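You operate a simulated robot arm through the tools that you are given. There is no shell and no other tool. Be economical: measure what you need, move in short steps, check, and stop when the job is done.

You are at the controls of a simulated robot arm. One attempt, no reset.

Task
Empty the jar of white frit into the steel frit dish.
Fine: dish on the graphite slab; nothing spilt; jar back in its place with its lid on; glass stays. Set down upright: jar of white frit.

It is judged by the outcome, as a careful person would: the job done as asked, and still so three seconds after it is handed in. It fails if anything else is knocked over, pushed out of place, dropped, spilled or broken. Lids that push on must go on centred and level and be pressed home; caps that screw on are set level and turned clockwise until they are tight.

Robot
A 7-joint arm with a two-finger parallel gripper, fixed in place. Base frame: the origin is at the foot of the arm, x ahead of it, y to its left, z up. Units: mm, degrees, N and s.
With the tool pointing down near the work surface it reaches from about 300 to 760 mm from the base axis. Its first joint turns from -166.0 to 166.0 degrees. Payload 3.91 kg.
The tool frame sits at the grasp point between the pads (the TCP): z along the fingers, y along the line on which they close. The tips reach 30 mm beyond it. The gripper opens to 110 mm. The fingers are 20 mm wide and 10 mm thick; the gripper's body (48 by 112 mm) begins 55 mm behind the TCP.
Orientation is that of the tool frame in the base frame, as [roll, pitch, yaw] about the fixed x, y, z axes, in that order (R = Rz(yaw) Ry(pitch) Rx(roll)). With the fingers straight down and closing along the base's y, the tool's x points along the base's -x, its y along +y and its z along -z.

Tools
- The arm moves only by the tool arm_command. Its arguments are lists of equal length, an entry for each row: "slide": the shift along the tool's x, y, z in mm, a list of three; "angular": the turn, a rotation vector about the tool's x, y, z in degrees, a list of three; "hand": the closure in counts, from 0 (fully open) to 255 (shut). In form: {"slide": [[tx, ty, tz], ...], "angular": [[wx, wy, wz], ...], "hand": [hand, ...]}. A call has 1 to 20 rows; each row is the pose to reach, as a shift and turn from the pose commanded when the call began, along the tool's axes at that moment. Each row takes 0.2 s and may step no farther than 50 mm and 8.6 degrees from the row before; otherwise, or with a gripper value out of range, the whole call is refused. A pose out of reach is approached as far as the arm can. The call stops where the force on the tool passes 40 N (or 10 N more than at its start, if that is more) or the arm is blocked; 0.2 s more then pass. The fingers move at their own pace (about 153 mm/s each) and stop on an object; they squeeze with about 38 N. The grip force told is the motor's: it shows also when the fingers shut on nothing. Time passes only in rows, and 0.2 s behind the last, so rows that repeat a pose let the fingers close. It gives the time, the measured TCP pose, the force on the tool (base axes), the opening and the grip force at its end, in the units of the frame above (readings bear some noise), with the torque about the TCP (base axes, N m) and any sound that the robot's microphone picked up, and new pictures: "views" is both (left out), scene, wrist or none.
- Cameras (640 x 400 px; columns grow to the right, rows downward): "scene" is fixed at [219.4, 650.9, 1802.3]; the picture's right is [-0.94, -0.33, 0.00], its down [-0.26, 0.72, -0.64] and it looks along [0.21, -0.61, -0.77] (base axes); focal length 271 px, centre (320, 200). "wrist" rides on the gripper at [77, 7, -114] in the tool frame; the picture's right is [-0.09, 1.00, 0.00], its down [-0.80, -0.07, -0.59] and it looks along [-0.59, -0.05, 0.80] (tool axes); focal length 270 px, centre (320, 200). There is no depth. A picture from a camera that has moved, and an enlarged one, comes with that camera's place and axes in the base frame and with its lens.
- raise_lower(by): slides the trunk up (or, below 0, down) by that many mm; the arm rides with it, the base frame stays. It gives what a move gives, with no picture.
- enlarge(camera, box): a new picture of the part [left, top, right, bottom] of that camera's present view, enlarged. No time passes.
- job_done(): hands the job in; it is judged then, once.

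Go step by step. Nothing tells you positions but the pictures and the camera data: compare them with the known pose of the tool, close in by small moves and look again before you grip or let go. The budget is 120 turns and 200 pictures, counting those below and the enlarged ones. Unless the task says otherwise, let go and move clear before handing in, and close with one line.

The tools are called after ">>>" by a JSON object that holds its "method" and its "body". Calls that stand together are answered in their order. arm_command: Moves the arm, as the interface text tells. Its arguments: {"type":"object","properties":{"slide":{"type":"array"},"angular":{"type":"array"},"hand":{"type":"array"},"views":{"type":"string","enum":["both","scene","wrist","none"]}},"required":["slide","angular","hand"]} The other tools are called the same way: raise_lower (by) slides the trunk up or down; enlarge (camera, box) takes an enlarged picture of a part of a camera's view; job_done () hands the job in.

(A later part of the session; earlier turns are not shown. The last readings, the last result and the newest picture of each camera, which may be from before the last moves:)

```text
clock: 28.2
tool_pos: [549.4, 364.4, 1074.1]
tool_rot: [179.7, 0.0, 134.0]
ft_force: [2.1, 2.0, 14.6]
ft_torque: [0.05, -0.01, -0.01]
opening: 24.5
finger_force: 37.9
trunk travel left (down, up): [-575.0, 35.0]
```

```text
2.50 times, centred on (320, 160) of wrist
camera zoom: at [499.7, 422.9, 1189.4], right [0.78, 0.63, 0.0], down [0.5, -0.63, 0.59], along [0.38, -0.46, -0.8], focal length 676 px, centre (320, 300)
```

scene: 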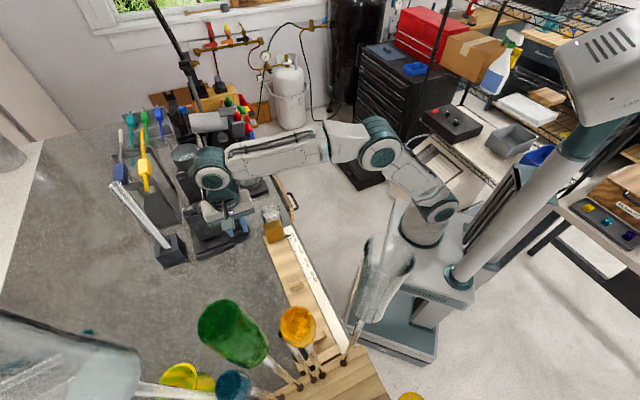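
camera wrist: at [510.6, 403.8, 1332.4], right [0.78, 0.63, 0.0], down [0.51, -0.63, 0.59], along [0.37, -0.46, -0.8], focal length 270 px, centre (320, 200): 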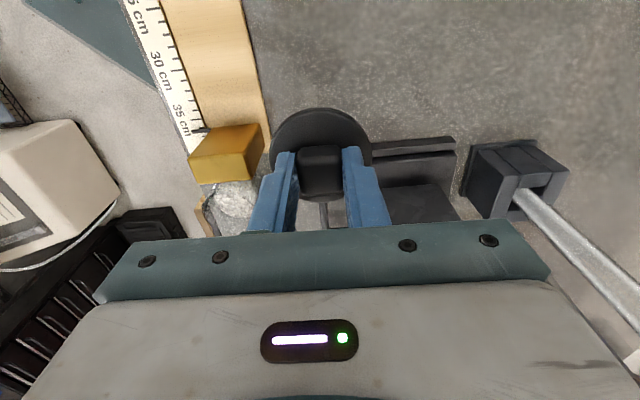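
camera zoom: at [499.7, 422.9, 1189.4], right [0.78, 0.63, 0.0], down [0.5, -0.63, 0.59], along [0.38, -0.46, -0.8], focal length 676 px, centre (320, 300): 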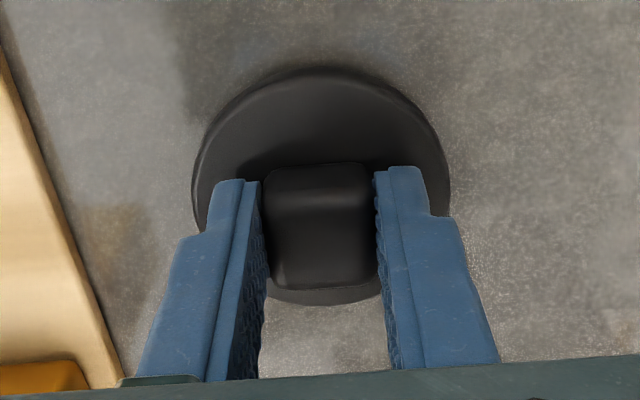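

Contact: lid rests at TCP ≈(549,364,1074). Relieving, opening and rising.

>>> {"method": "arm_command", "body": {"slide": [[0, 0, -1.5], [0, 0, -1.5], [0, 0, -1.5], [0, 0, -1.5], [0, 0, -40], [0, 0, -80], [0, 0, -120], [0, 0, -120]], "angular": [[0, 0, 0], [0, 0, 0], [0, 0, 0], [0, 0, 0], [0, 0, 0], [0, 0, 0], [0, 0, 0], [0, 0, 0]], "hand": [230, 170, 130, 130, 130, 130, 130, 130], "views": "both"}}

>>> {"method": "enlarge", "body": {"camera": "scene", "box": [222, 170, 318, 240]}}

```text
clock: 30.0
tool_pos: [546.9, 365.7, 1189.6]
tool_rot: [-179.9, -0.1, 134.0]
ft_force: [1.2, -0.1, -0.1]
ft_torque: [0.0, -0.02, 0.03]
opening: 53.9
finger_force: 0.1
trunk travel left (down, up): [-575.0, 35.0]
camera wrist: at [498.8, 424.5, 1304.0], right [0.78, 0.63, 0.0], down [0.51, -0.62, 0.59], along [0.37, -0.46, -0.8], focal length 270 px, centre (320, 200)
```

scene: 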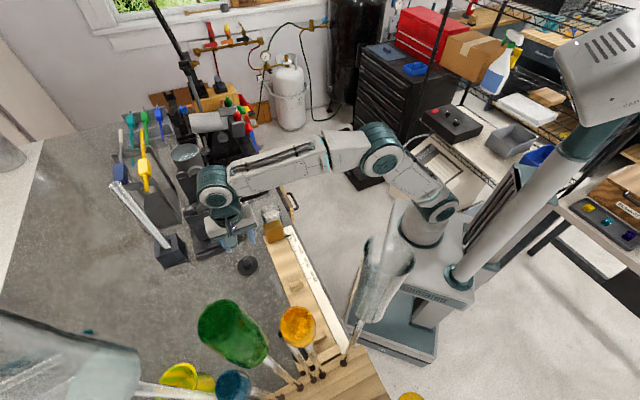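
wrist: 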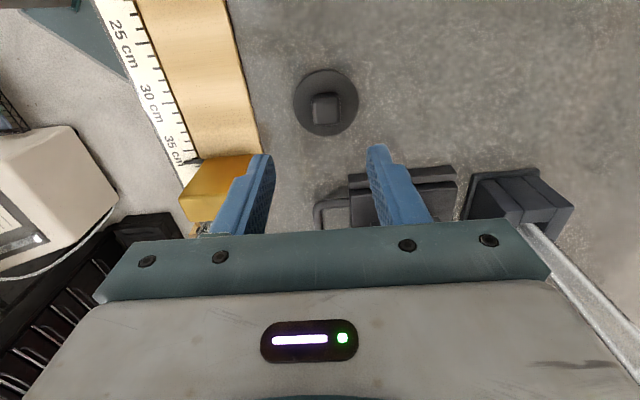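

```text
5.71 times, centred on (270, 205) of scene
camera zoom: at [219.4, 650.9, 1802.3], right [-0.94, -0.33, 0.0], down [-0.26, 0.72, -0.64], along [0.21, -0.61, -0.77], focal length 1551 px, centre (606, 171)
```

zoom: 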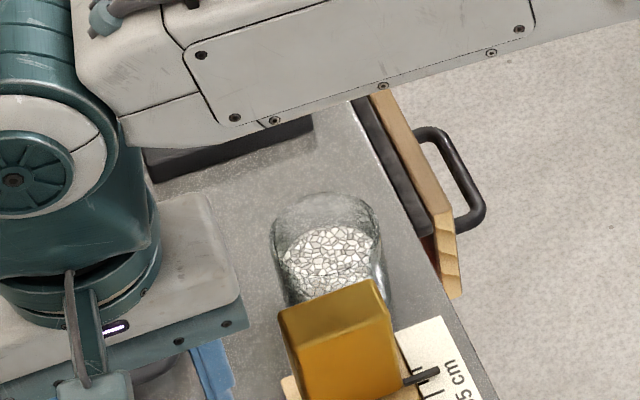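

The lid rests upright on the bench. Now back over the jar with the fingers wide to inspect it from above.

>>> {"method": "arm_command", "body": {"slide": [[0, 0, -30], [-32, -29, -35], [-64, -58, -35], [-97, -87, -35], [-129, -116, -35], [-129, -116, -35]], "angular": [[0, 0, 0], [0, 0, 0], [0, 0, 0], [0, 0, 0], [0, 0, 0], [0, 0, 0]], "hand": [130, 80, 40, 20, 20, 20], "views": "none"}}

>>> {"method": "enlarge", "body": {"camera": "wrist", "box": [180, 20, 460, 240]}}

>>> {"method": "enlarge", "body": {"camera": "scene", "box": [222, 160, 318, 220]}}

```text
clock: 31.4
tool_pos: [555.6, 191.8, 1228.0]
tool_rot: [-180.0, 0.1, 134.2]
ft_force: [0.0, 0.7, -0.1]
ft_torque: [0.04, -0.03, -0.01]
opening: 101.5
finger_force: 0.0
trunk travel left (down, up): [-575.0, 35.0]
```

```text
1.82 times, centred on (320, 130) of wrist
camera zoom: at [506.9, 249.9, 1343.2], right [0.78, 0.63, 0.0], down [0.51, -0.62, 0.59], along [0.37, -0.46, -0.8], focal length 491 px, centre (320, 327)
```

zoom: 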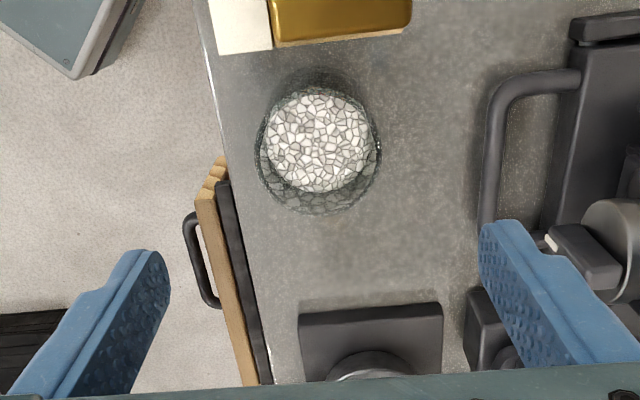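

```text
6.67 times, centred on (270, 190) of scene
camera zoom: at [219.4, 650.9, 1802.3], right [-0.94, -0.33, 0.0], down [-0.26, 0.72, -0.64], along [0.21, -0.61, -0.77], focal length 1809 px, centre (653, 267)
```

zoom: 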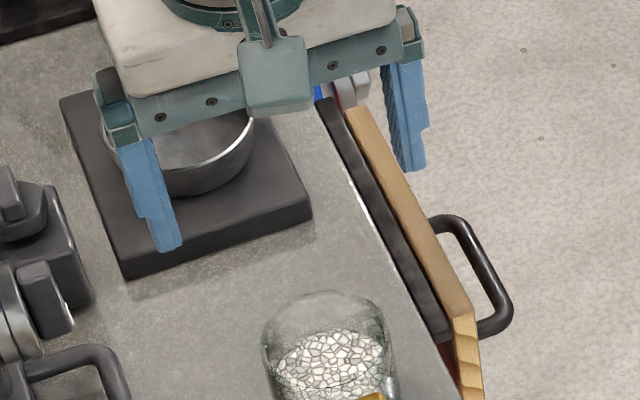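

The jar is open with frit about two-thirds up. I'll use a top-down grip to lift it and set it on the clear bench 60 mm toward the slab (away from the brass block), so I can then take it from the side for pouring.

>>> {"method": "arm_command", "body": {"slide": [[2, -2, 35], [2, -2, 75], [2, -2, 110], [2, -2, 110]], "angular": [[0, 0, 0], [0, 0, 0], [0, 0, 0], [0, 0, 0]], "hand": [46, 46, 46, 46], "views": "none"}}

>>> {"method": "enlarge", "body": {"camera": "wrist", "box": [180, 60, 460, 240]}}

>>> {"method": "enlarge", "body": {"camera": "scene", "box": [222, 170, 318, 230]}}

```text
clock: 32.4
tool_pos: [552.7, 189.5, 1118.5]
tool_rot: [-179.9, 0.0, 134.0]
ft_force: [0.5, -0.4, -0.1]
ft_torque: [0.01, 0.02, 0.01]
opening: 90.3
finger_force: 0.1
trunk travel left (down, up): [-575.0, 35.0]
```

```text
2.22 times, centred on (320, 150) of wrist
camera zoom: at [504.1, 248.6, 1232.9], right [0.78, 0.63, 0.0], down [0.51, -0.63, 0.59], along [0.37, -0.46, -0.8], focal length 601 px, centre (320, 311)
```

zoom: 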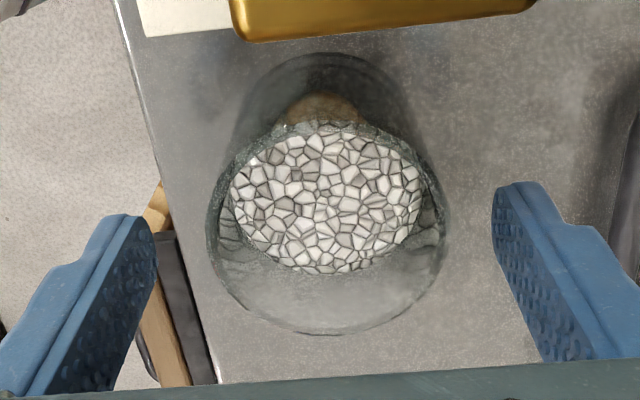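

```text
6.67 times, centred on (270, 200) of scene
camera zoom: at [219.4, 650.9, 1802.3], right [-0.94, -0.33, 0.0], down [-0.26, 0.72, -0.64], along [0.21, -0.61, -0.77], focal length 1809 px, centre (653, 200)
```

zoom: 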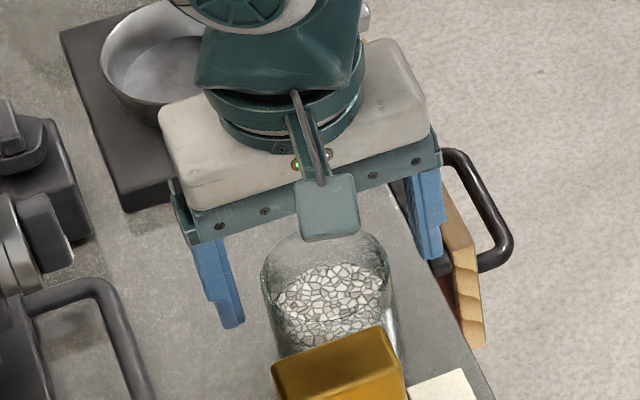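

Well centred; a 1–2 mm correction, then down and close on the jar body.

>>> {"method": "arm_command", "body": {"slide": [[-1, 2, 15], [-1, 2, 30], [-1, 2, 43], [-1, 2, 43], [-1, 2, 43], [-1, 2, 43], [-1, 2, 43], [-1, 2, 43]], "angular": [[0, 0, 0], [0, 0, 0], [0, 0, 0], [0, 0, 0], [0, 0, 0], [0, 0, 0], [0, 0, 0], [0, 0, 0]], "hand": [46, 46, 46, 46, 90, 140, 140, 140], "views": "wrist"}}

```text
clock: 34.2
tool_pos: [555.4, 192.3, 1073.6]
tool_rot: [-180.0, 0.1, 134.0]
ft_force: [-0.8, -1.2, -0.3]
ft_torque: [0.02, 0.02, 0.0]
opening: 63.6
finger_force: 37.9
trunk travel left (down, up): [-575.0, 35.0]
camera wrist: at [506.5, 250.8, 1188.6], right [0.78, 0.63, 0.0], down [0.51, -0.62, 0.59], along [0.37, -0.46, -0.8], focal length 270 px, centre (320, 200)
```

wrist: 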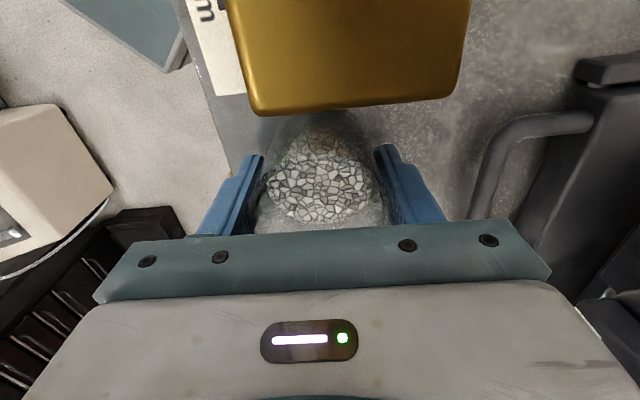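

Gripped at 63.6 mm with no side load. Lifting 20 mm, moving 60 mm toward the slab, and setting back down at the same height.

>>> {"method": "arm_command", "body": {"slide": [[0, 0, -10], [0, 0, -20], [-15, 0, -20], [-30, 0, -20], [-45, 0, -20], [-60, 0, -20], [-60, 0, -20], [-60, 0, -10], [-60, 0, -4], [-60, 0, -4]], "angular": [[0, 0, 0], [0, 0, 0], [0, 0, 0], [0, 0, 0], [0, 0, 0], [0, 0, 0], [0, 0, 0], [0, 0, 0], [0, 0, 0], [0, 0, 0]], "hand": [140, 140, 140, 140, 140, 140, 140, 140, 140, 140], "views": "both"}}

```text
clock: 36.4
tool_pos: [596.7, 146.8, 1078.5]
tool_rot: [-179.9, 0.0, 134.0]
ft_force: [-0.9, 0.4, -2.3]
ft_torque: [0.01, 0.02, 0.03]
opening: 63.6
finger_force: 37.8
trunk travel left (down, up): [-575.0, 35.0]
camera wrist: at [547.5, 206.5, 1192.3], right [0.78, 0.63, 0.0], down [0.51, -0.63, 0.59], along [0.37, -0.46, -0.8], focal length 270 px, centre (320, 200)
```

scene: 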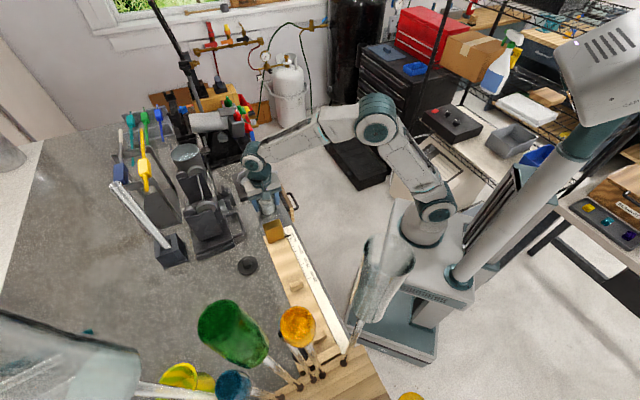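
wrist: 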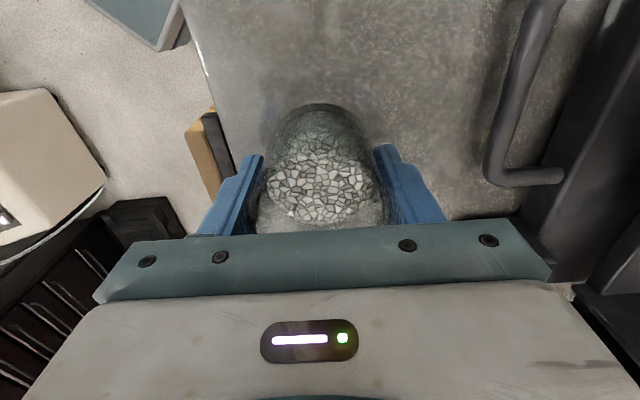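

Jar is held clear of the bench in the open spot. Lowering the last 4–5 mm.

>>> {"method": "arm_command", "body": {"slide": [[0, 0, 2], [0, 0, 3.5], [0, 0, 4.5], [0, 0, 4.5]], "angular": [[0, 0, 0], [0, 0, 0], [0, 0, 0], [0, 0, 0]], "hand": [140, 140, 140, 140], "views": "none"}}

```text
clock: 37.4
tool_pos: [594.5, 147.7, 1073.7]
tool_rot: [179.9, 0.0, 134.0]
ft_force: [0.7, 0.4, 6.4]
ft_torque: [-0.05, 0.14, 0.03]
opening: 63.8
finger_force: 37.9
trunk travel left (down, up): [-575.0, 35.0]
```

Jar is down. Releasing, rising, and moving back toward the robot while turning so that I'll be able to approach from the side.

>>> {"method": "arm_command", "body": {"slide": [[0, 0, -0.8], [0, 0, -0.8], [0, 0, -0.8], [0, 0, -0.8], [0, 0, -40], [0, 0, -85], [0, 0, -125], [4, -15, -145], [8, -35, -156], [13, -55, -156], [18, -75, -156], [23, -95, -156], [29, -118, -156], [29, -118, -156], [29, -118, -156], [29, -118, -156], [29, -118, -156], [29, -118, -156]], "angular": [[0, 0, 0], [0, 0, 0], [0, 0, 0], [0, 0, 0], [0, 0, 0], [0, 0, 0], [0, 0, 0], [0, 0, -7.6], [0, 0, -15.2], [0, 0, -22.8], [0, 0, -30.4], [0, 0, -38], [0, 0, -45.6], [0, 0, -53.2], [0, 0, -60.8], [0, 0, -68.4], [0, 0, -76], [0, 0, -76]], "hand": [140, 100, 60, 46, 46, 46, 46, 46, 46, 46, 46, 46, 46, 46, 46, 46, 46, 46], "views": "both"}}

```text
clock: 41.2
tool_pos: [491.9, 87.9, 1230.1]
tool_rot: [-180.0, 0.0, -149.9]
ft_force: [0.0, -1.4, -0.2]
ft_torque: [-0.01, -0.03, 0.0]
opening: 90.7
finger_force: 0.1
trunk travel left (down, up): [-575.0, 35.0]
camera wrist: at [421.6, 53.9, 1344.1], right [-0.42, 0.91, 0.0], down [0.73, 0.34, 0.59], along [0.54, 0.25, -0.8], focal length 270 px, centre (320, 200)
```

scene: 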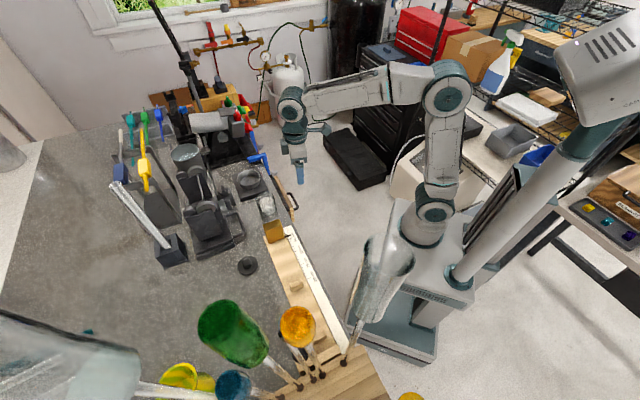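
wrist: 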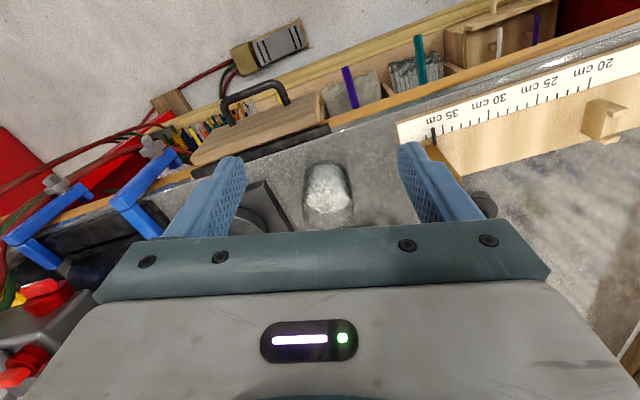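

The fingers now face the jar's direction. Pitching the tool up by 70° so it points nearly horizontally toward the jar.

>>> {"method": "arm_command", "body": {"slide": [[0, 0, 0], [0, 0, 0], [0, 0, 0], [0, 0, 0], [0, 0, 0], [0, 0, 0], [0, 0, 0], [0, 0, 0], [0, 0, 0], [0, 0, 0]], "angular": [[0, -8, 0], [0, -16, 0], [0, -24, 0], [0, -32, 0], [0, -40, 0], [0, -48, 0], [0, -56, 0], [0, -63, 0], [0, -70, 0], [0, -70, 0]], "hand": [46, 46, 46, 46, 46, 46, 46, 46, 46, 46], "views": "both"}}

```text
clock: 43.4
tool_pos: [490.2, 87.5, 1229.2]
tool_rot: [179.9, 70.0, -150.1]
ft_force: [-1.0, 0.4, -0.1]
ft_torque: [0.03, -0.03, -0.03]
opening: 90.4
finger_force: 0.1
trunk travel left (down, up): [-575.0, 35.0]
camera wrist: at [371.6, 24.9, 1196.6], right [-0.47, 0.88, 0.08], down [-0.21, -0.2, 0.96], along [0.86, 0.43, 0.28], focal length 270 px, centre (320, 200)
```

scene: 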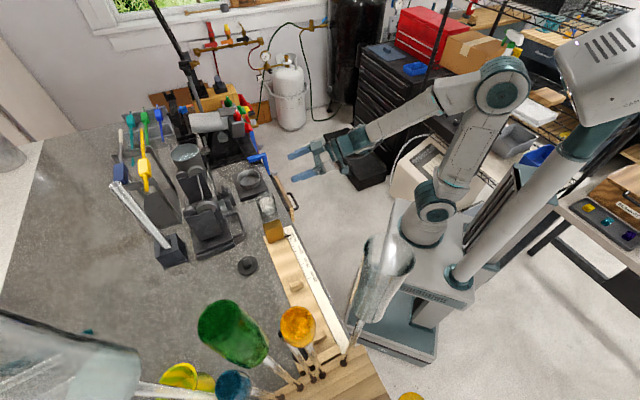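
wrist: 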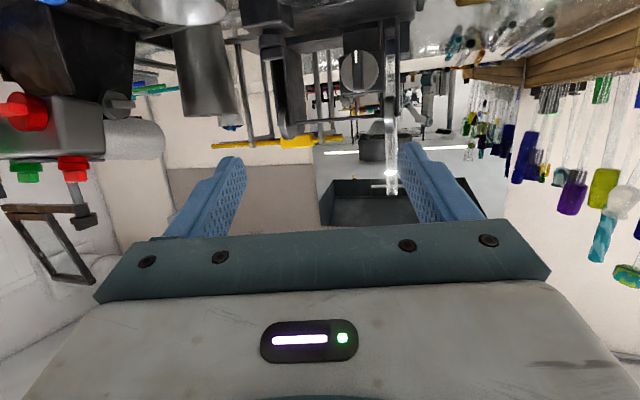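

That orientation is reachable. Now straight down to jar-grip height while still back from the jar and outside the bench edge.

>>> {"method": "arm_command", "body": {"slide": [[36, 0, 13], [72, 0, 26], [108, 0, 39], [143, 0, 52], [143, 0, 52]], "angular": [[0, 0, 0], [0, 0, 0], [0, 0, 0], [0, 0, 0], [0, 0, 0]], "hand": [46, 46, 46, 46, 46], "views": "both"}}

>>> {"method": "enlarge", "body": {"camera": "scene", "box": [222, 160, 350, 240]}}

```text
clock: 44.6
tool_pos: [507.9, 86.7, 1078.8]
tool_rot: [-179.9, 69.9, -149.9]
ft_force: [-0.1, -0.5, 0.0]
ft_torque: [-0.05, 0.02, 0.0]
opening: 90.4
finger_force: 0.0
out of reach, approached as far as the arm can: row 3, 4, 5
trunk travel left (down, up): [-575.0, 35.0]
camera wrist: at [390.1, 23.9, 1046.0], right [-0.47, 0.88, 0.08], down [-0.21, -0.2, 0.96], along [0.86, 0.43, 0.28], focal length 270 px, centre (320, 200)
```

scene: 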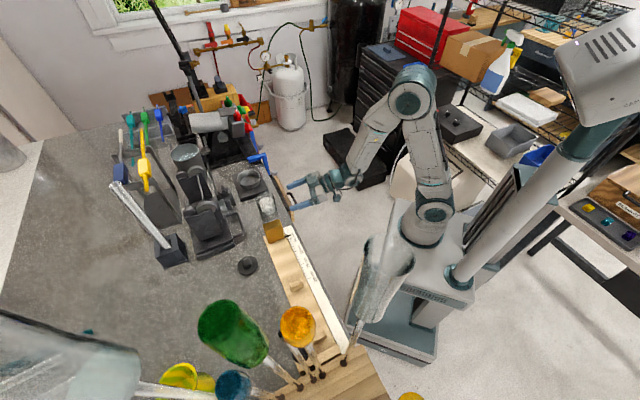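
wrist: 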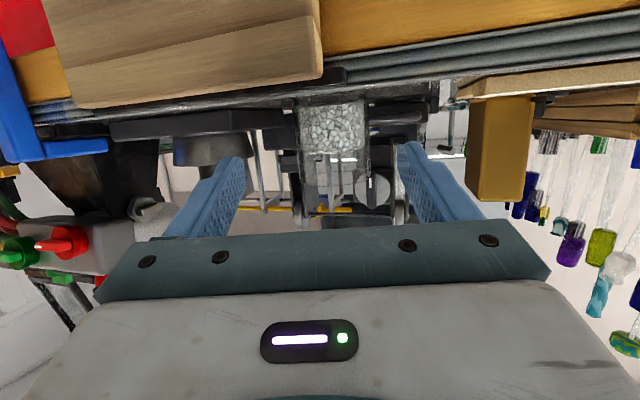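

```text
5.00 times, centred on (286, 200) of scene
camera zoom: at [219.4, 650.9, 1802.3], right [-0.94, -0.33, 0.0], down [-0.26, 0.72, -0.64], along [0.21, -0.61, -0.77], focal length 1357 px, centre (490, 200)
```

zoom: 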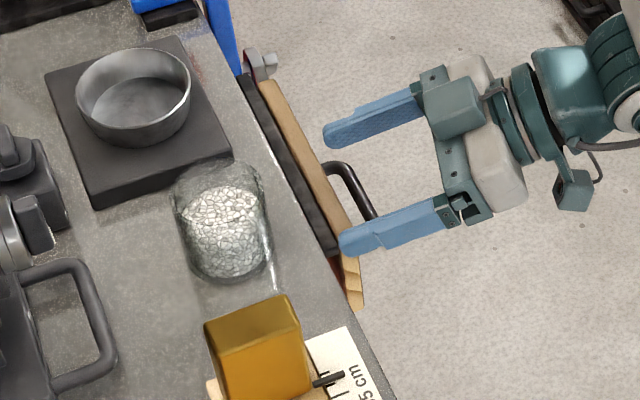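

The view confirms the jar is straight ahead (lateral error matches the known offset). Advancing 75 mm toward it, then looking again.

>>> {"method": "arm_command", "body": {"slide": [[-8, 0, 24], [-17, 0, 47], [-24, 0, 71], [-24, 0, 71]], "angular": [[0, 0, 0], [0, 0, 0], [0, 0, 0], [0, 0, 0]], "hand": [46, 46, 46, 46], "views": "wrist"}}

>>> {"method": "enlarge", "body": {"camera": "scene", "box": [222, 160, 350, 240]}}

```text
clock: 45.6
tool_pos: [573.3, 124.4, 1076.9]
tool_rot: [180.0, 70.0, -149.9]
ft_force: [0.6, 0.7, 0.4]
ft_torque: [0.0, 0.0, -0.04]
opening: 90.3
finger_force: 0.1
trunk travel left (down, up): [-575.0, 35.0]
camera wrist: at [454.7, 62.3, 1043.7], right [-0.47, 0.88, 0.08], down [-0.21, -0.2, 0.96], along [0.86, 0.43, 0.28], focal length 270 px, centre (320, 200)
```

wrist: 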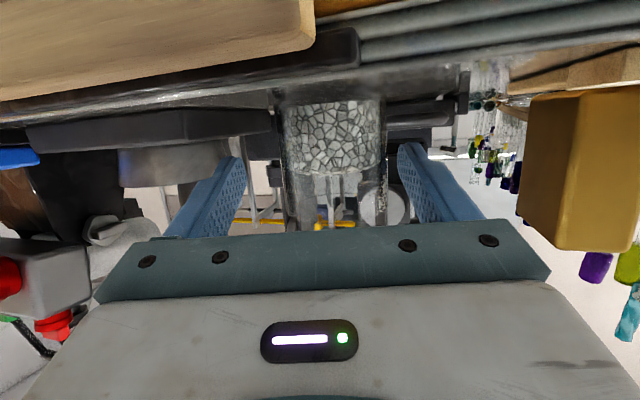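

```text
5.00 times, centred on (286, 200) of scene
camera zoom: at [219.4, 650.9, 1802.3], right [-0.94, -0.33, 0.0], down [-0.26, 0.72, -0.64], along [0.21, -0.61, -0.77], focal length 1357 px, centre (490, 200)
```

zoom: 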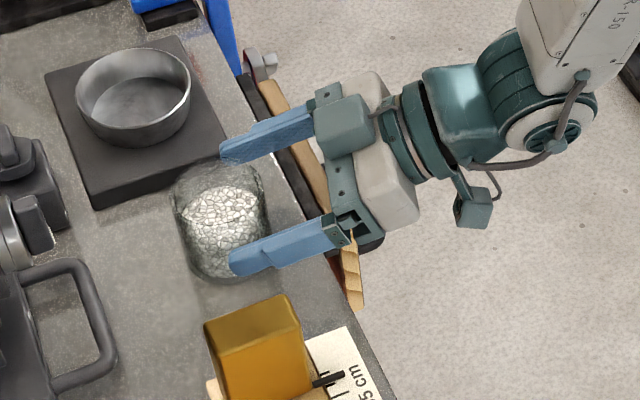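

Jar is 9 mm to the side of the tool's line; correcting sideways, then moving in the last 18 mm.

>>> {"method": "arm_command", "body": {"slide": [[0, 5, 0], [0, 9.4, 0], [-3, 9.4, 8], [-5, 9.4, 17.5], [-5, 9.4, 17.5]], "angular": [[0, 0, 0], [0, 0, 0], [0, 0, 0], [0, 0, 0], [0, 0, 0]], "hand": [46, 46, 46, 46, 46], "views": "wrist"}}

>>> {"method": "enlarge", "body": {"camera": "scene", "box": [238, 170, 318, 220]}}

```text
clock: 46.8
tool_pos: [582.2, 142.6, 1074.9]
tool_rot: [179.9, 70.0, -150.0]
ft_force: [-0.5, -0.3, 0.4]
ft_torque: [-0.03, 0.0, -0.02]
opening: 90.4
finger_force: 0.0
trunk travel left (down, up): [-575.0, 35.0]
camera wrist: at [464.2, 80.1, 1042.6], right [-0.47, 0.88, 0.08], down [-0.21, -0.2, 0.96], along [0.86, 0.43, 0.28], focal length 270 px, centre (320, 200)
```

wrist: 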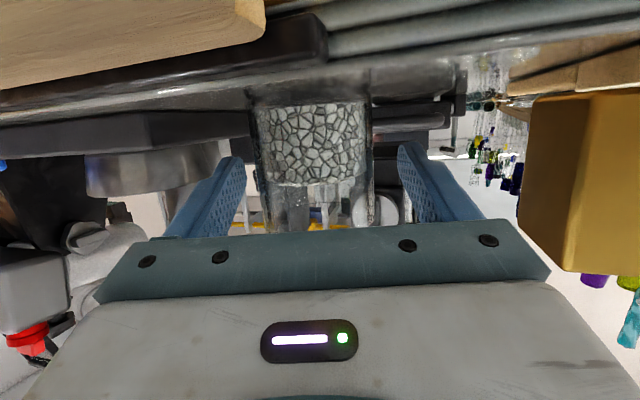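

```text
8.00 times, centred on (278, 195) of scene
camera zoom: at [219.4, 650.9, 1802.3], right [-0.94, -0.33, 0.0], down [-0.26, 0.72, -0.64], along [0.21, -0.61, -0.77], focal length 2171 px, centre (656, 240)
```

zoom: 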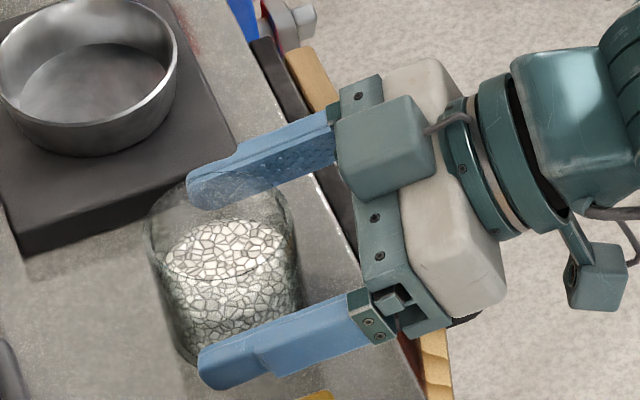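

Jar is a few mm left of centre between the fingers; shifting −3 mm and closing.

>>> {"method": "arm_command", "body": {"slide": [[0, -3, 0], [0, -3, 0], [0, -3, 0], [0, -3, 0], [0, -3, 0], [0, -3, 0], [0, -3, 0]], "angular": [[0, 0, 0], [0, 0, 0], [0, 0, 0], [0, 0, 0], [0, 0, 0], [0, 0, 0], [0, 0, 0]], "hand": [46, 70, 85, 95, 140, 140, 140], "views": "wrist"}}

>>> {"method": "enlarge", "body": {"camera": "scene", "box": [238, 170, 318, 220]}}

```text
clock: 48.4
tool_pos: [584.7, 138.9, 1074.4]
tool_rot: [180.0, 70.1, -150.1]
ft_force: [-0.3, -0.2, 1.2]
ft_torque: [-0.1, -0.08, 0.01]
opening: 59.2
finger_force: 37.9
trunk travel left (down, up): [-575.0, 35.0]
camera wrist: at [465.7, 76.5, 1042.5], right [-0.47, 0.88, 0.08], down [-0.21, -0.2, 0.96], along [0.86, 0.43, 0.28], focal length 270 px, centre (320, 200)
```

wrist: 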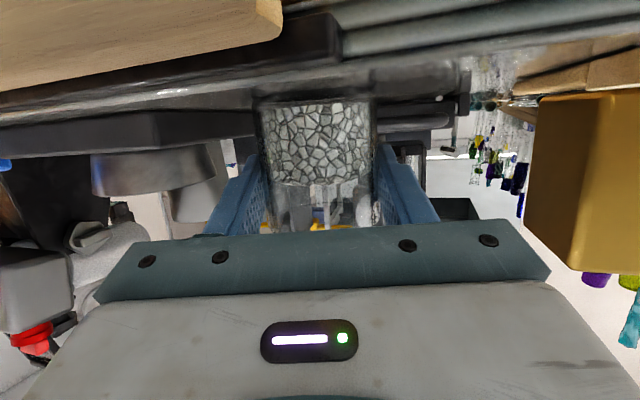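

```text
8.00 times, centred on (278, 195) of scene
camera zoom: at [219.4, 650.9, 1802.3], right [-0.94, -0.33, 0.0], down [-0.26, 0.72, -0.64], along [0.21, -0.61, -0.77], focal length 2171 px, centre (656, 240)
```

zoom: 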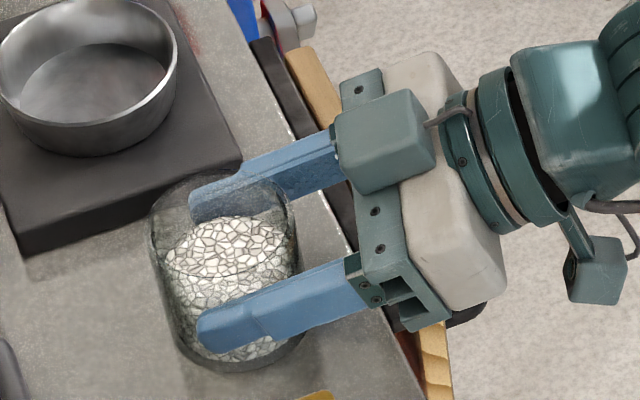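

The opening (59 mm) is less than the rim width; checking whether the jar slid forward or the body is just narrower.

>>> {"method": "enlarge", "body": {"camera": "wrist", "box": [220, 70, 420, 240]}}

>>> {"method": "enlarge", "body": {"camera": "scene", "box": [250, 185, 290, 215]}}

```text
2.35 times, centred on (320, 155) of wrist
camera zoom: at [465.7, 76.5, 1042.5], right [-0.47, 0.88, 0.08], down [-0.21, -0.2, 0.96], along [0.86, 0.43, 0.28], focal length 636 px, centre (320, 306)
```

zoom: 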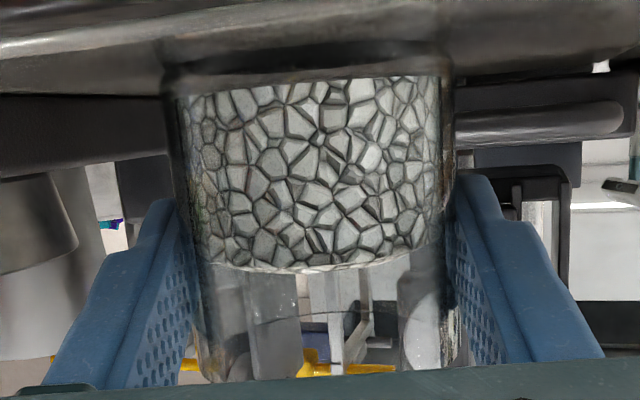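

```text
13.33 times, centred on (270, 200) of scene
camera zoom: at [219.4, 650.9, 1802.3], right [-0.94, -0.33, 0.0], down [-0.26, 0.72, -0.64], along [0.21, -0.61, -0.77], focal length 3618 px, centre (987, 200)
```

zoom: 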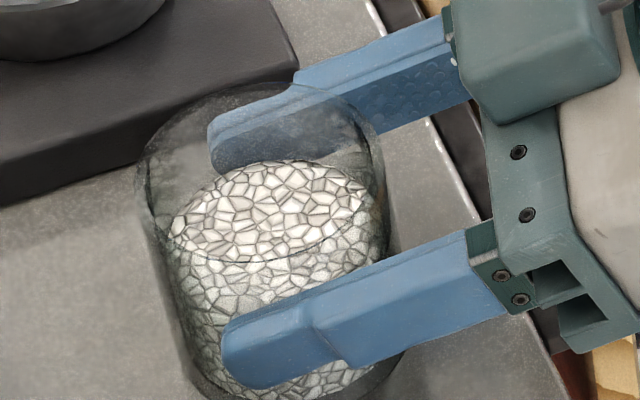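

No squeeze-out force shows, so the grip is tangential and sound. Test lift of 6 mm.

>>> {"method": "arm_command", "body": {"slide": [[-2.8, 0, -1], [-5.6, 0, -2], [-11.3, 0, -4.1], [-11.3, 0, -4.1], [-11.3, 0, -4.1]], "angular": [[0, 0, 0], [0, 0, 0], [0, 0, 0], [0, 0, 0], [0, 0, 0]], "hand": [140, 140, 140, 140, 140], "views": "wrist"}}

>>> {"method": "enlarge", "body": {"camera": "scene", "box": [238, 170, 318, 220]}}

```text
clock: 49.6
tool_pos: [584.5, 138.6, 1086.6]
tool_rot: [179.9, 70.0, -150.0]
ft_force: [0.1, -0.1, -2.3]
ft_torque: [0.02, 0.06, 0.0]
opening: 59.1
finger_force: 38.0
trunk travel left (down, up): [-575.0, 35.0]
camera wrist: at [466.2, 76.8, 1054.5], right [-0.47, 0.88, 0.08], down [-0.21, -0.2, 0.96], along [0.86, 0.43, 0.28], focal length 270 px, centre (320, 200)
```

wrist: 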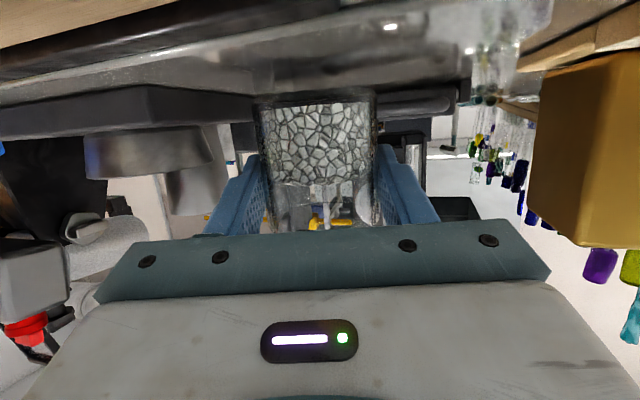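

```text
8.00 times, centred on (278, 195) of scene
camera zoom: at [219.4, 650.9, 1802.3], right [-0.94, -0.33, 0.0], down [-0.26, 0.72, -0.64], along [0.21, -0.61, -0.77], focal length 2171 px, centre (656, 240)
```

zoom: 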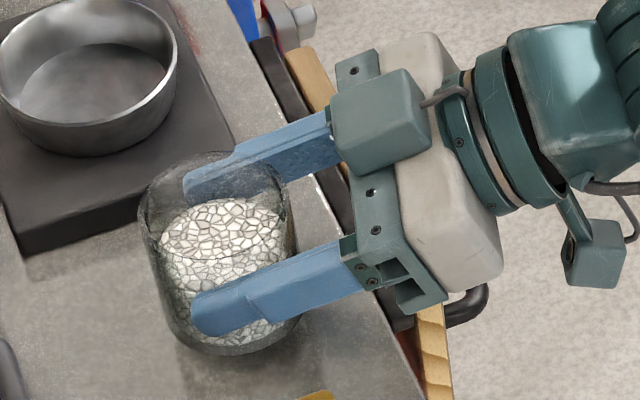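

Jar is held firmly (≈2.3 N). Raising it and carrying it, upright, to beside and above the dish.

>>> {"method": "arm_command", "body": {"slide": [[-32, 0, -12], [-65, 0, -24], [-97, 0, -35], [-102, -19, -22], [-107, -38, -8], [-112, -57, 5], [-116, -76.6, 18.7], [-116, -76.6, 18.7], [-116, -76.6, 18.7]], "angular": [[0, 0, 0], [0, 0, 0], [0, 0, 0], [0, 0, 0], [0, 0, 0], [0, 0, 0], [0, 0, 0], [0, 0, 0], [0, 0, 0]], "hand": [140, 140, 140, 140, 140, 140, 140, 140, 140], "views": "both"}}

>>> {"method": "enlarge", "body": {"camera": "scene", "box": [206, 130, 334, 210]}}

```text
clock: 51.6
tool_pos: [673.4, 100.9, 1189.2]
tool_rot: [179.8, 70.0, -150.1]
ft_force: [-0.4, -0.3, -2.7]
ft_torque: [-0.02, 0.03, 0.0]
opening: 59.2
finger_force: 37.7
trunk travel left (down, up): [-575.0, 35.0]
camera wrist: at [554.0, 39.3, 1157.0], right [-0.47, 0.88, 0.08], down [-0.21, -0.2, 0.96], along [0.86, 0.43, 0.28], focal length 270 px, centre (320, 200)
```

scene: 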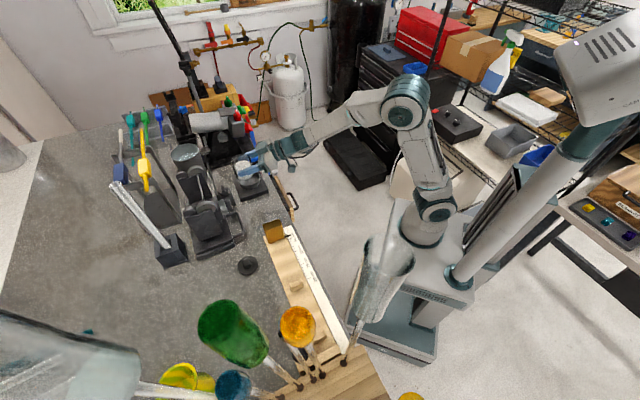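
wrist: 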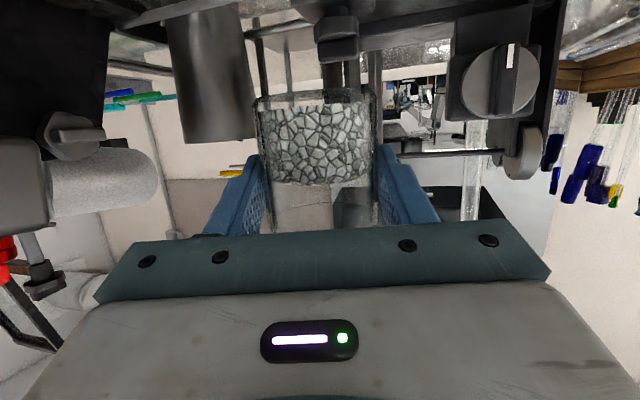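

```text
5.00 times, centred on (270, 170) of scene
camera zoom: at [219.4, 650.9, 1802.3], right [-0.94, -0.33, 0.0], down [-0.26, 0.72, -0.64], along [0.21, -0.61, -0.77], focal length 1357 px, centre (570, 350)
```

zoom: 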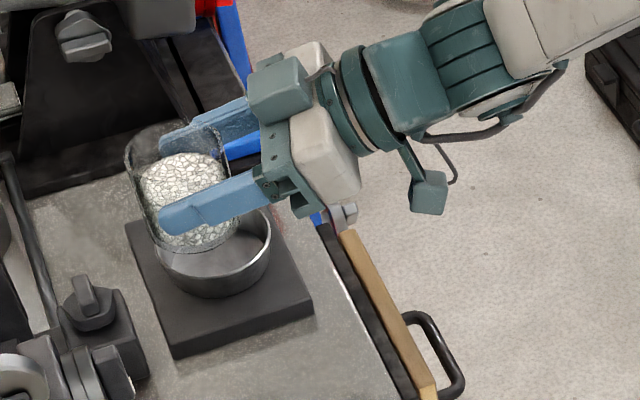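

Upright beside the dish as planned. Now lowering to z≈1155 and tilting the first 45° toward the dish (no flow expected yet).

>>> {"method": "arm_command", "body": {"slide": [[8, 0, 3], [16, 0, 6], [24, 0, 9], [32, 0, 11.6], [32, 0, 11.6], [32, 0, 11.6], [32, 0, 11.6], [32, 0, 11.6], [32, 0, 11.6], [32, 0, 11.6]], "angular": [[-1.7, 0, 4.7], [-3.4, 0, 9.4], [-5.1, 0, 14.1], [-6.8, 0, 18.8], [-8.5, 0, 23.5], [-10.3, 0, 28.2], [-12, 0, 32.9], [-13.7, 0, 37.6], [-15.4, 0, 42.3], [-15.4, 0, 42.3]], "hand": [140, 140, 140, 140, 140, 140, 140, 140, 140, 140], "views": "both"}}

>>> {"method": "enlarge", "body": {"camera": "scene", "box": [206, 130, 302, 190]}}

```text
clock: 53.8
tool_pos: [671.9, 100.6, 1154.8]
tool_rot: [108.9, 41.5, 147.5]
ft_force: [-0.3, 0.6, -2.2]
ft_torque: [-0.04, -0.01, 0.03]
opening: 58.9
finger_force: 38.1
trunk travel left (down, up): [-575.0, 35.0]
camera wrist: at [542.7, 57.5, 1136.9], right [-0.3, 0.57, 0.76], down [0.12, -0.77, 0.63], along [0.95, 0.28, 0.16], focal length 270 px, centre (320, 200)
```

scene: 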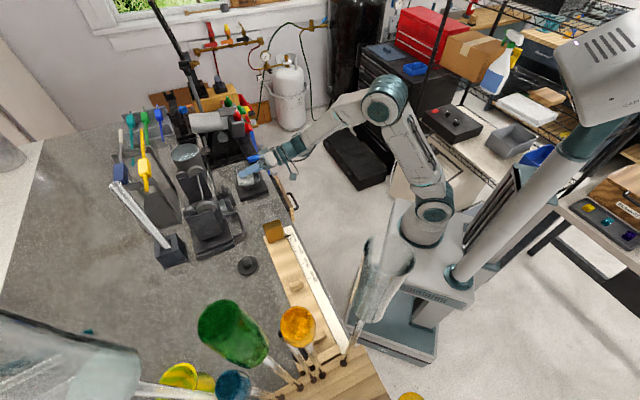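
wrist: 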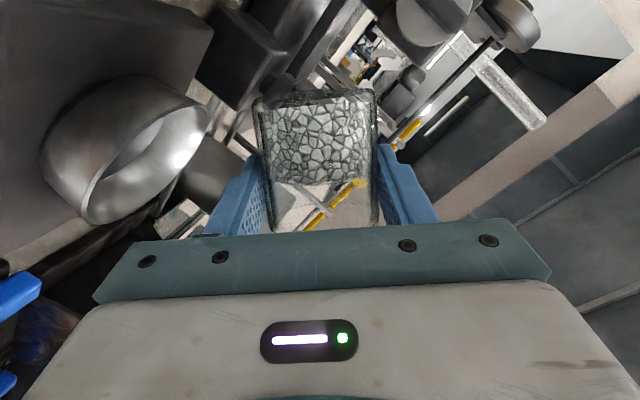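

```text
6.67 times, centred on (254, 160) of scene
camera zoom: at [219.4, 650.9, 1802.3], right [-0.94, -0.33, 0.0], down [-0.26, 0.72, -0.64], along [0.21, -0.61, -0.77], focal length 1809 px, centre (760, 467)
```

zoom: 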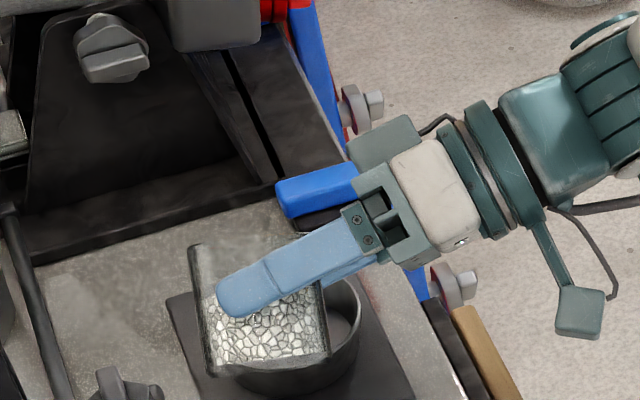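

The dish lies where expected under the mouth. Continuing slowly to 75° with the mouth low over the dish.

>>> {"method": "arm_command", "body": {"slide": [[2.5, -2.7, 0.9], [5, -5.4, 1.8], [7.5, -8, 2.8], [10, -10.7, 3.7], [12.6, -13.4, 4.6], [12.6, -13.4, 4.6], [12.6, -13.4, 4.6], [12.6, -13.4, 4.6], [12.6, -13.4, 4.6], [12.6, -13.4, 4.6], [12.6, -13.4, 4.6]], "angular": [[-1, 0, 2.8], [-2, 0, 5.6], [-3, 0, 8.5], [-4.1, 0, 11.3], [-5.1, 0, 14.1], [-6.2, 0, 16.9], [-7.2, 0, 19.7], [-8.2, 0, 22.6], [-9.2, 0, 25.4], [-10.3, 0, 28.2], [-10.3, 0, 28.2]], "hand": [140, 140, 140, 140, 140, 140, 140, 140, 140, 140, 140], "views": "wrist"}}

>>> {"method": "enlarge", "body": {"camera": "scene", "box": [206, 140, 302, 200]}}

```text
clock: 56.2
tool_pos: [671.7, 101.5, 1137.2]
tool_rot: [95.2, 14.0, 140.7]
ft_force: [-0.1, 0.0, -2.6]
ft_torque: [0.0, -0.01, -0.02]
opening: 59.0
finger_force: 37.7
trunk travel left (down, up): [-575.0, 35.0]
camera wrist: at [540.2, 62.1, 1135.1], right [-0.06, 0.17, 0.98], down [0.23, -0.96, 0.18], along [0.97, 0.23, 0.02], focal length 270 px, centre (320, 200)
```

wrist: 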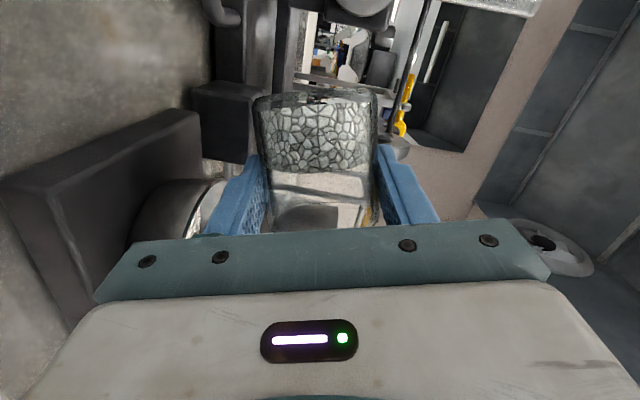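

```text
6.67 times, centred on (254, 170) of scene
camera zoom: at [219.4, 650.9, 1802.3], right [-0.94, -0.33, 0.0], down [-0.26, 0.72, -0.64], along [0.21, -0.61, -0.77], focal length 1809 px, centre (760, 400)
```

zoom: 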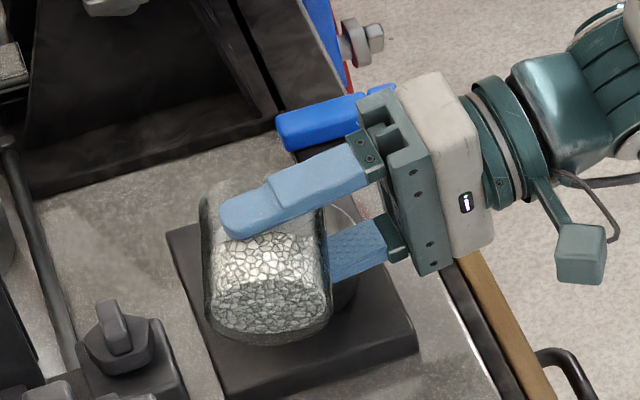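

No flow yet (weight unchanged). Continuing slowly to 95°, moving along so the lip stays over the dish.

>>> {"method": "arm_command", "body": {"slide": [[-1, -0.3, -0.4], [-2, -0.6, -0.7], [-3, -0.8, -1], [-4, -1.1, -1.4], [-5, -1.4, -1.8], [-6, -1.7, -2.1], [-7, -2, -2.5], [-8, -2.3, -2.8], [-9, -2.5, -3.2], [-10, -2.8, -3.6], [-10.9, -3.1, -4], [-10.9, -3.1, -4], [-10.9, -3.1, -4], [-10.9, -3.1, -4]], "angular": [[-0.6, 0, 1.7], [-1.2, 0, 3.4], [-1.9, 0, 5.1], [-2.5, 0, 6.8], [-3.1, 0, 8.5], [-3.7, 0, 10.2], [-4.3, 0, 11.9], [-5, 0, 13.7], [-5.6, 0, 15.4], [-6.2, 0, 17.1], [-6.8, 0, 18.8], [-6.8, 0, 18.8], [-6.8, 0, 18.8], [-6.8, 0, 18.8]], "hand": [140, 140, 140, 140, 140, 140, 140, 140, 140, 140, 140, 140, 140, 140], "views": "wrist"}}

>>> {"method": "enlarge", "body": {"camera": "scene", "box": [206, 140, 302, 200]}}

```text
clock: 59.2
tool_pos: [678.2, 89.9, 1137.4]
tool_rot: [88.3, -4.8, 140.1]
ft_force: [-0.6, -0.9, -1.8]
ft_torque: [-0.04, 0.03, 0.01]
opening: 58.8
finger_force: 38.1
trunk travel left (down, up): [-575.0, 35.0]
camera wrist: at [546.7, 50.0, 1146.6], right [0.11, -0.13, 0.98], down [0.23, -0.96, -0.15], along [0.97, 0.24, -0.08], focal length 270 px, centre (320, 200)
```

wrist: 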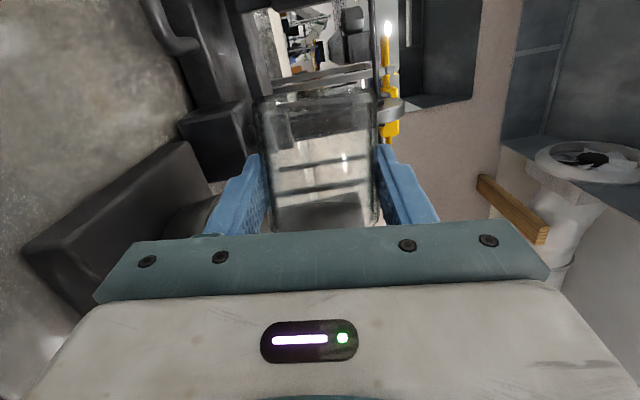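

```text
6.67 times, centred on (254, 170) of scene
camera zoom: at [219.4, 650.9, 1802.3], right [-0.94, -0.33, 0.0], down [-0.26, 0.72, -0.64], along [0.21, -0.61, -0.77], focal length 1809 px, centre (760, 400)
```

zoom: 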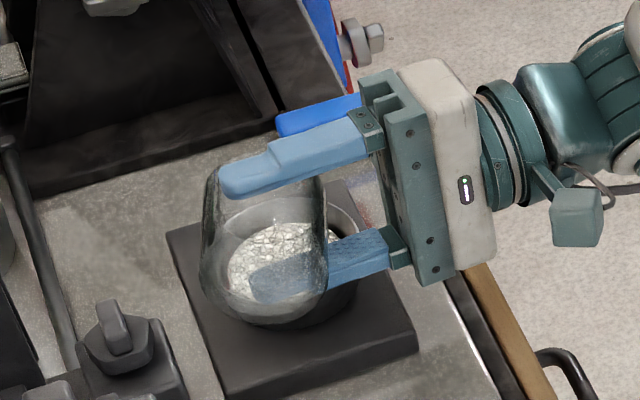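

The frit has flowed into the dish. I'll tilt further to ~125° over the dish to be sure that the jar is fully empty.

>>> {"method": "arm_command", "body": {"slide": [[-2.3, 0.6, -0.8], [-4.6, 1.2, -1.7], [-6.9, 1.9, -2.5], [-9.2, 2.5, -3.4], [-11.5, 3.1, -4.2], [-13.8, 3.7, -5], [-16.1, 4.3, -5.9], [-18.4, 5, -6.7], [-20.7, 5.6, -7.6], [-23, 6.2, -8.4], [-23, 6.2, -8.4], [-23, 6.2, -8.4], [-23, 6.2, -8.4]], "angular": [[-1, 0, 2.8], [-2, 0, 5.6], [-3, 0, 8.5], [-4.1, 0, 11.3], [-5.1, 0, 14.1], [-6.2, 0, 16.9], [-7.2, 0, 19.7], [-8.2, 0, 22.6], [-9.2, 0, 25.4], [-10.3, 0, 28.2], [-10.3, 0, 28.2], [-10.3, 0, 28.2], [-10.3, 0, 28.2]], "hand": [140, 140, 140, 140, 140, 140, 140, 140, 140, 140, 140, 140, 140], "views": "wrist"}}

>>> {"method": "enlarge", "body": {"camera": "scene", "box": [222, 150, 286, 190]}}

>>> {"method": "enlarge", "body": {"camera": "wrist", "box": [220, 70, 420, 240]}}

```text
clock: 62.0
tool_pos: [691.5, 70.6, 1140.9]
tool_rot: [76.4, -32.7, 144.0]
ft_force: [0.1, -0.3, -2.0]
ft_torque: [-0.02, -0.02, -0.01]
opening: 58.8
finger_force: 37.8
trunk travel left (down, up): [-575.0, 35.0]
camera wrist: at [563.8, 21.7, 1165.6], right [0.35, -0.54, 0.77], down [0.12, -0.78, -0.61], along [0.93, 0.31, -0.2], focal length 270 px, centre (320, 200)
```

wrist: 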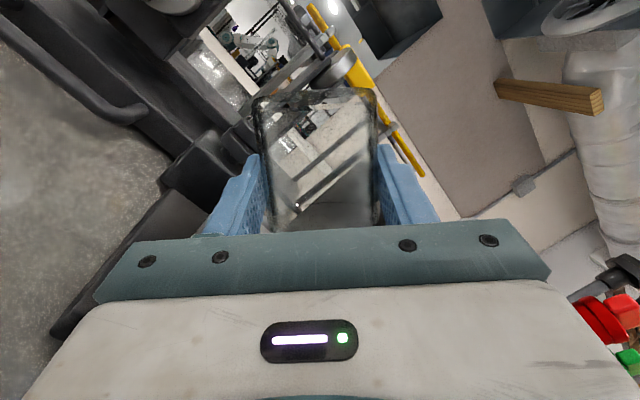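

```text
10.00 times, centred on (254, 170) of scene
camera zoom: at [219.4, 650.9, 1802.3], right [-0.94, -0.33, 0.0], down [-0.26, 0.72, -0.64], along [0.21, -0.61, -0.77], focal length 2714 px, centre (980, 500)
```

zoom: 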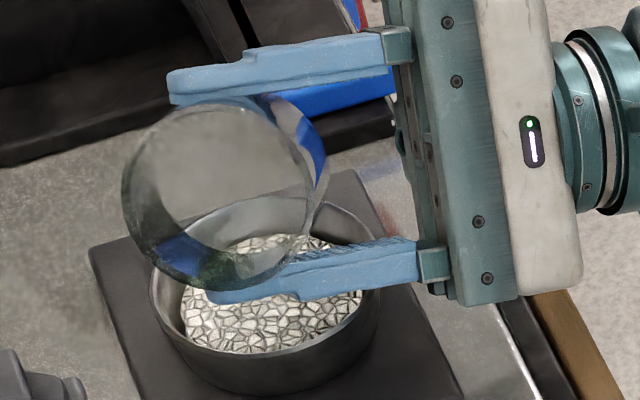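

```text
2.35 times, centred on (320, 155) of wrist
camera zoom: at [563.8, 21.7, 1165.6], right [0.35, -0.54, 0.77], down [0.12, -0.78, -0.61], along [0.93, 0.31, -0.2], focal length 636 px, centre (320, 306)
```

zoom: 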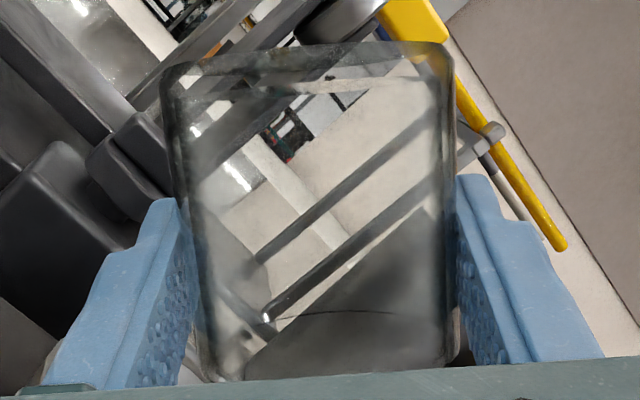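

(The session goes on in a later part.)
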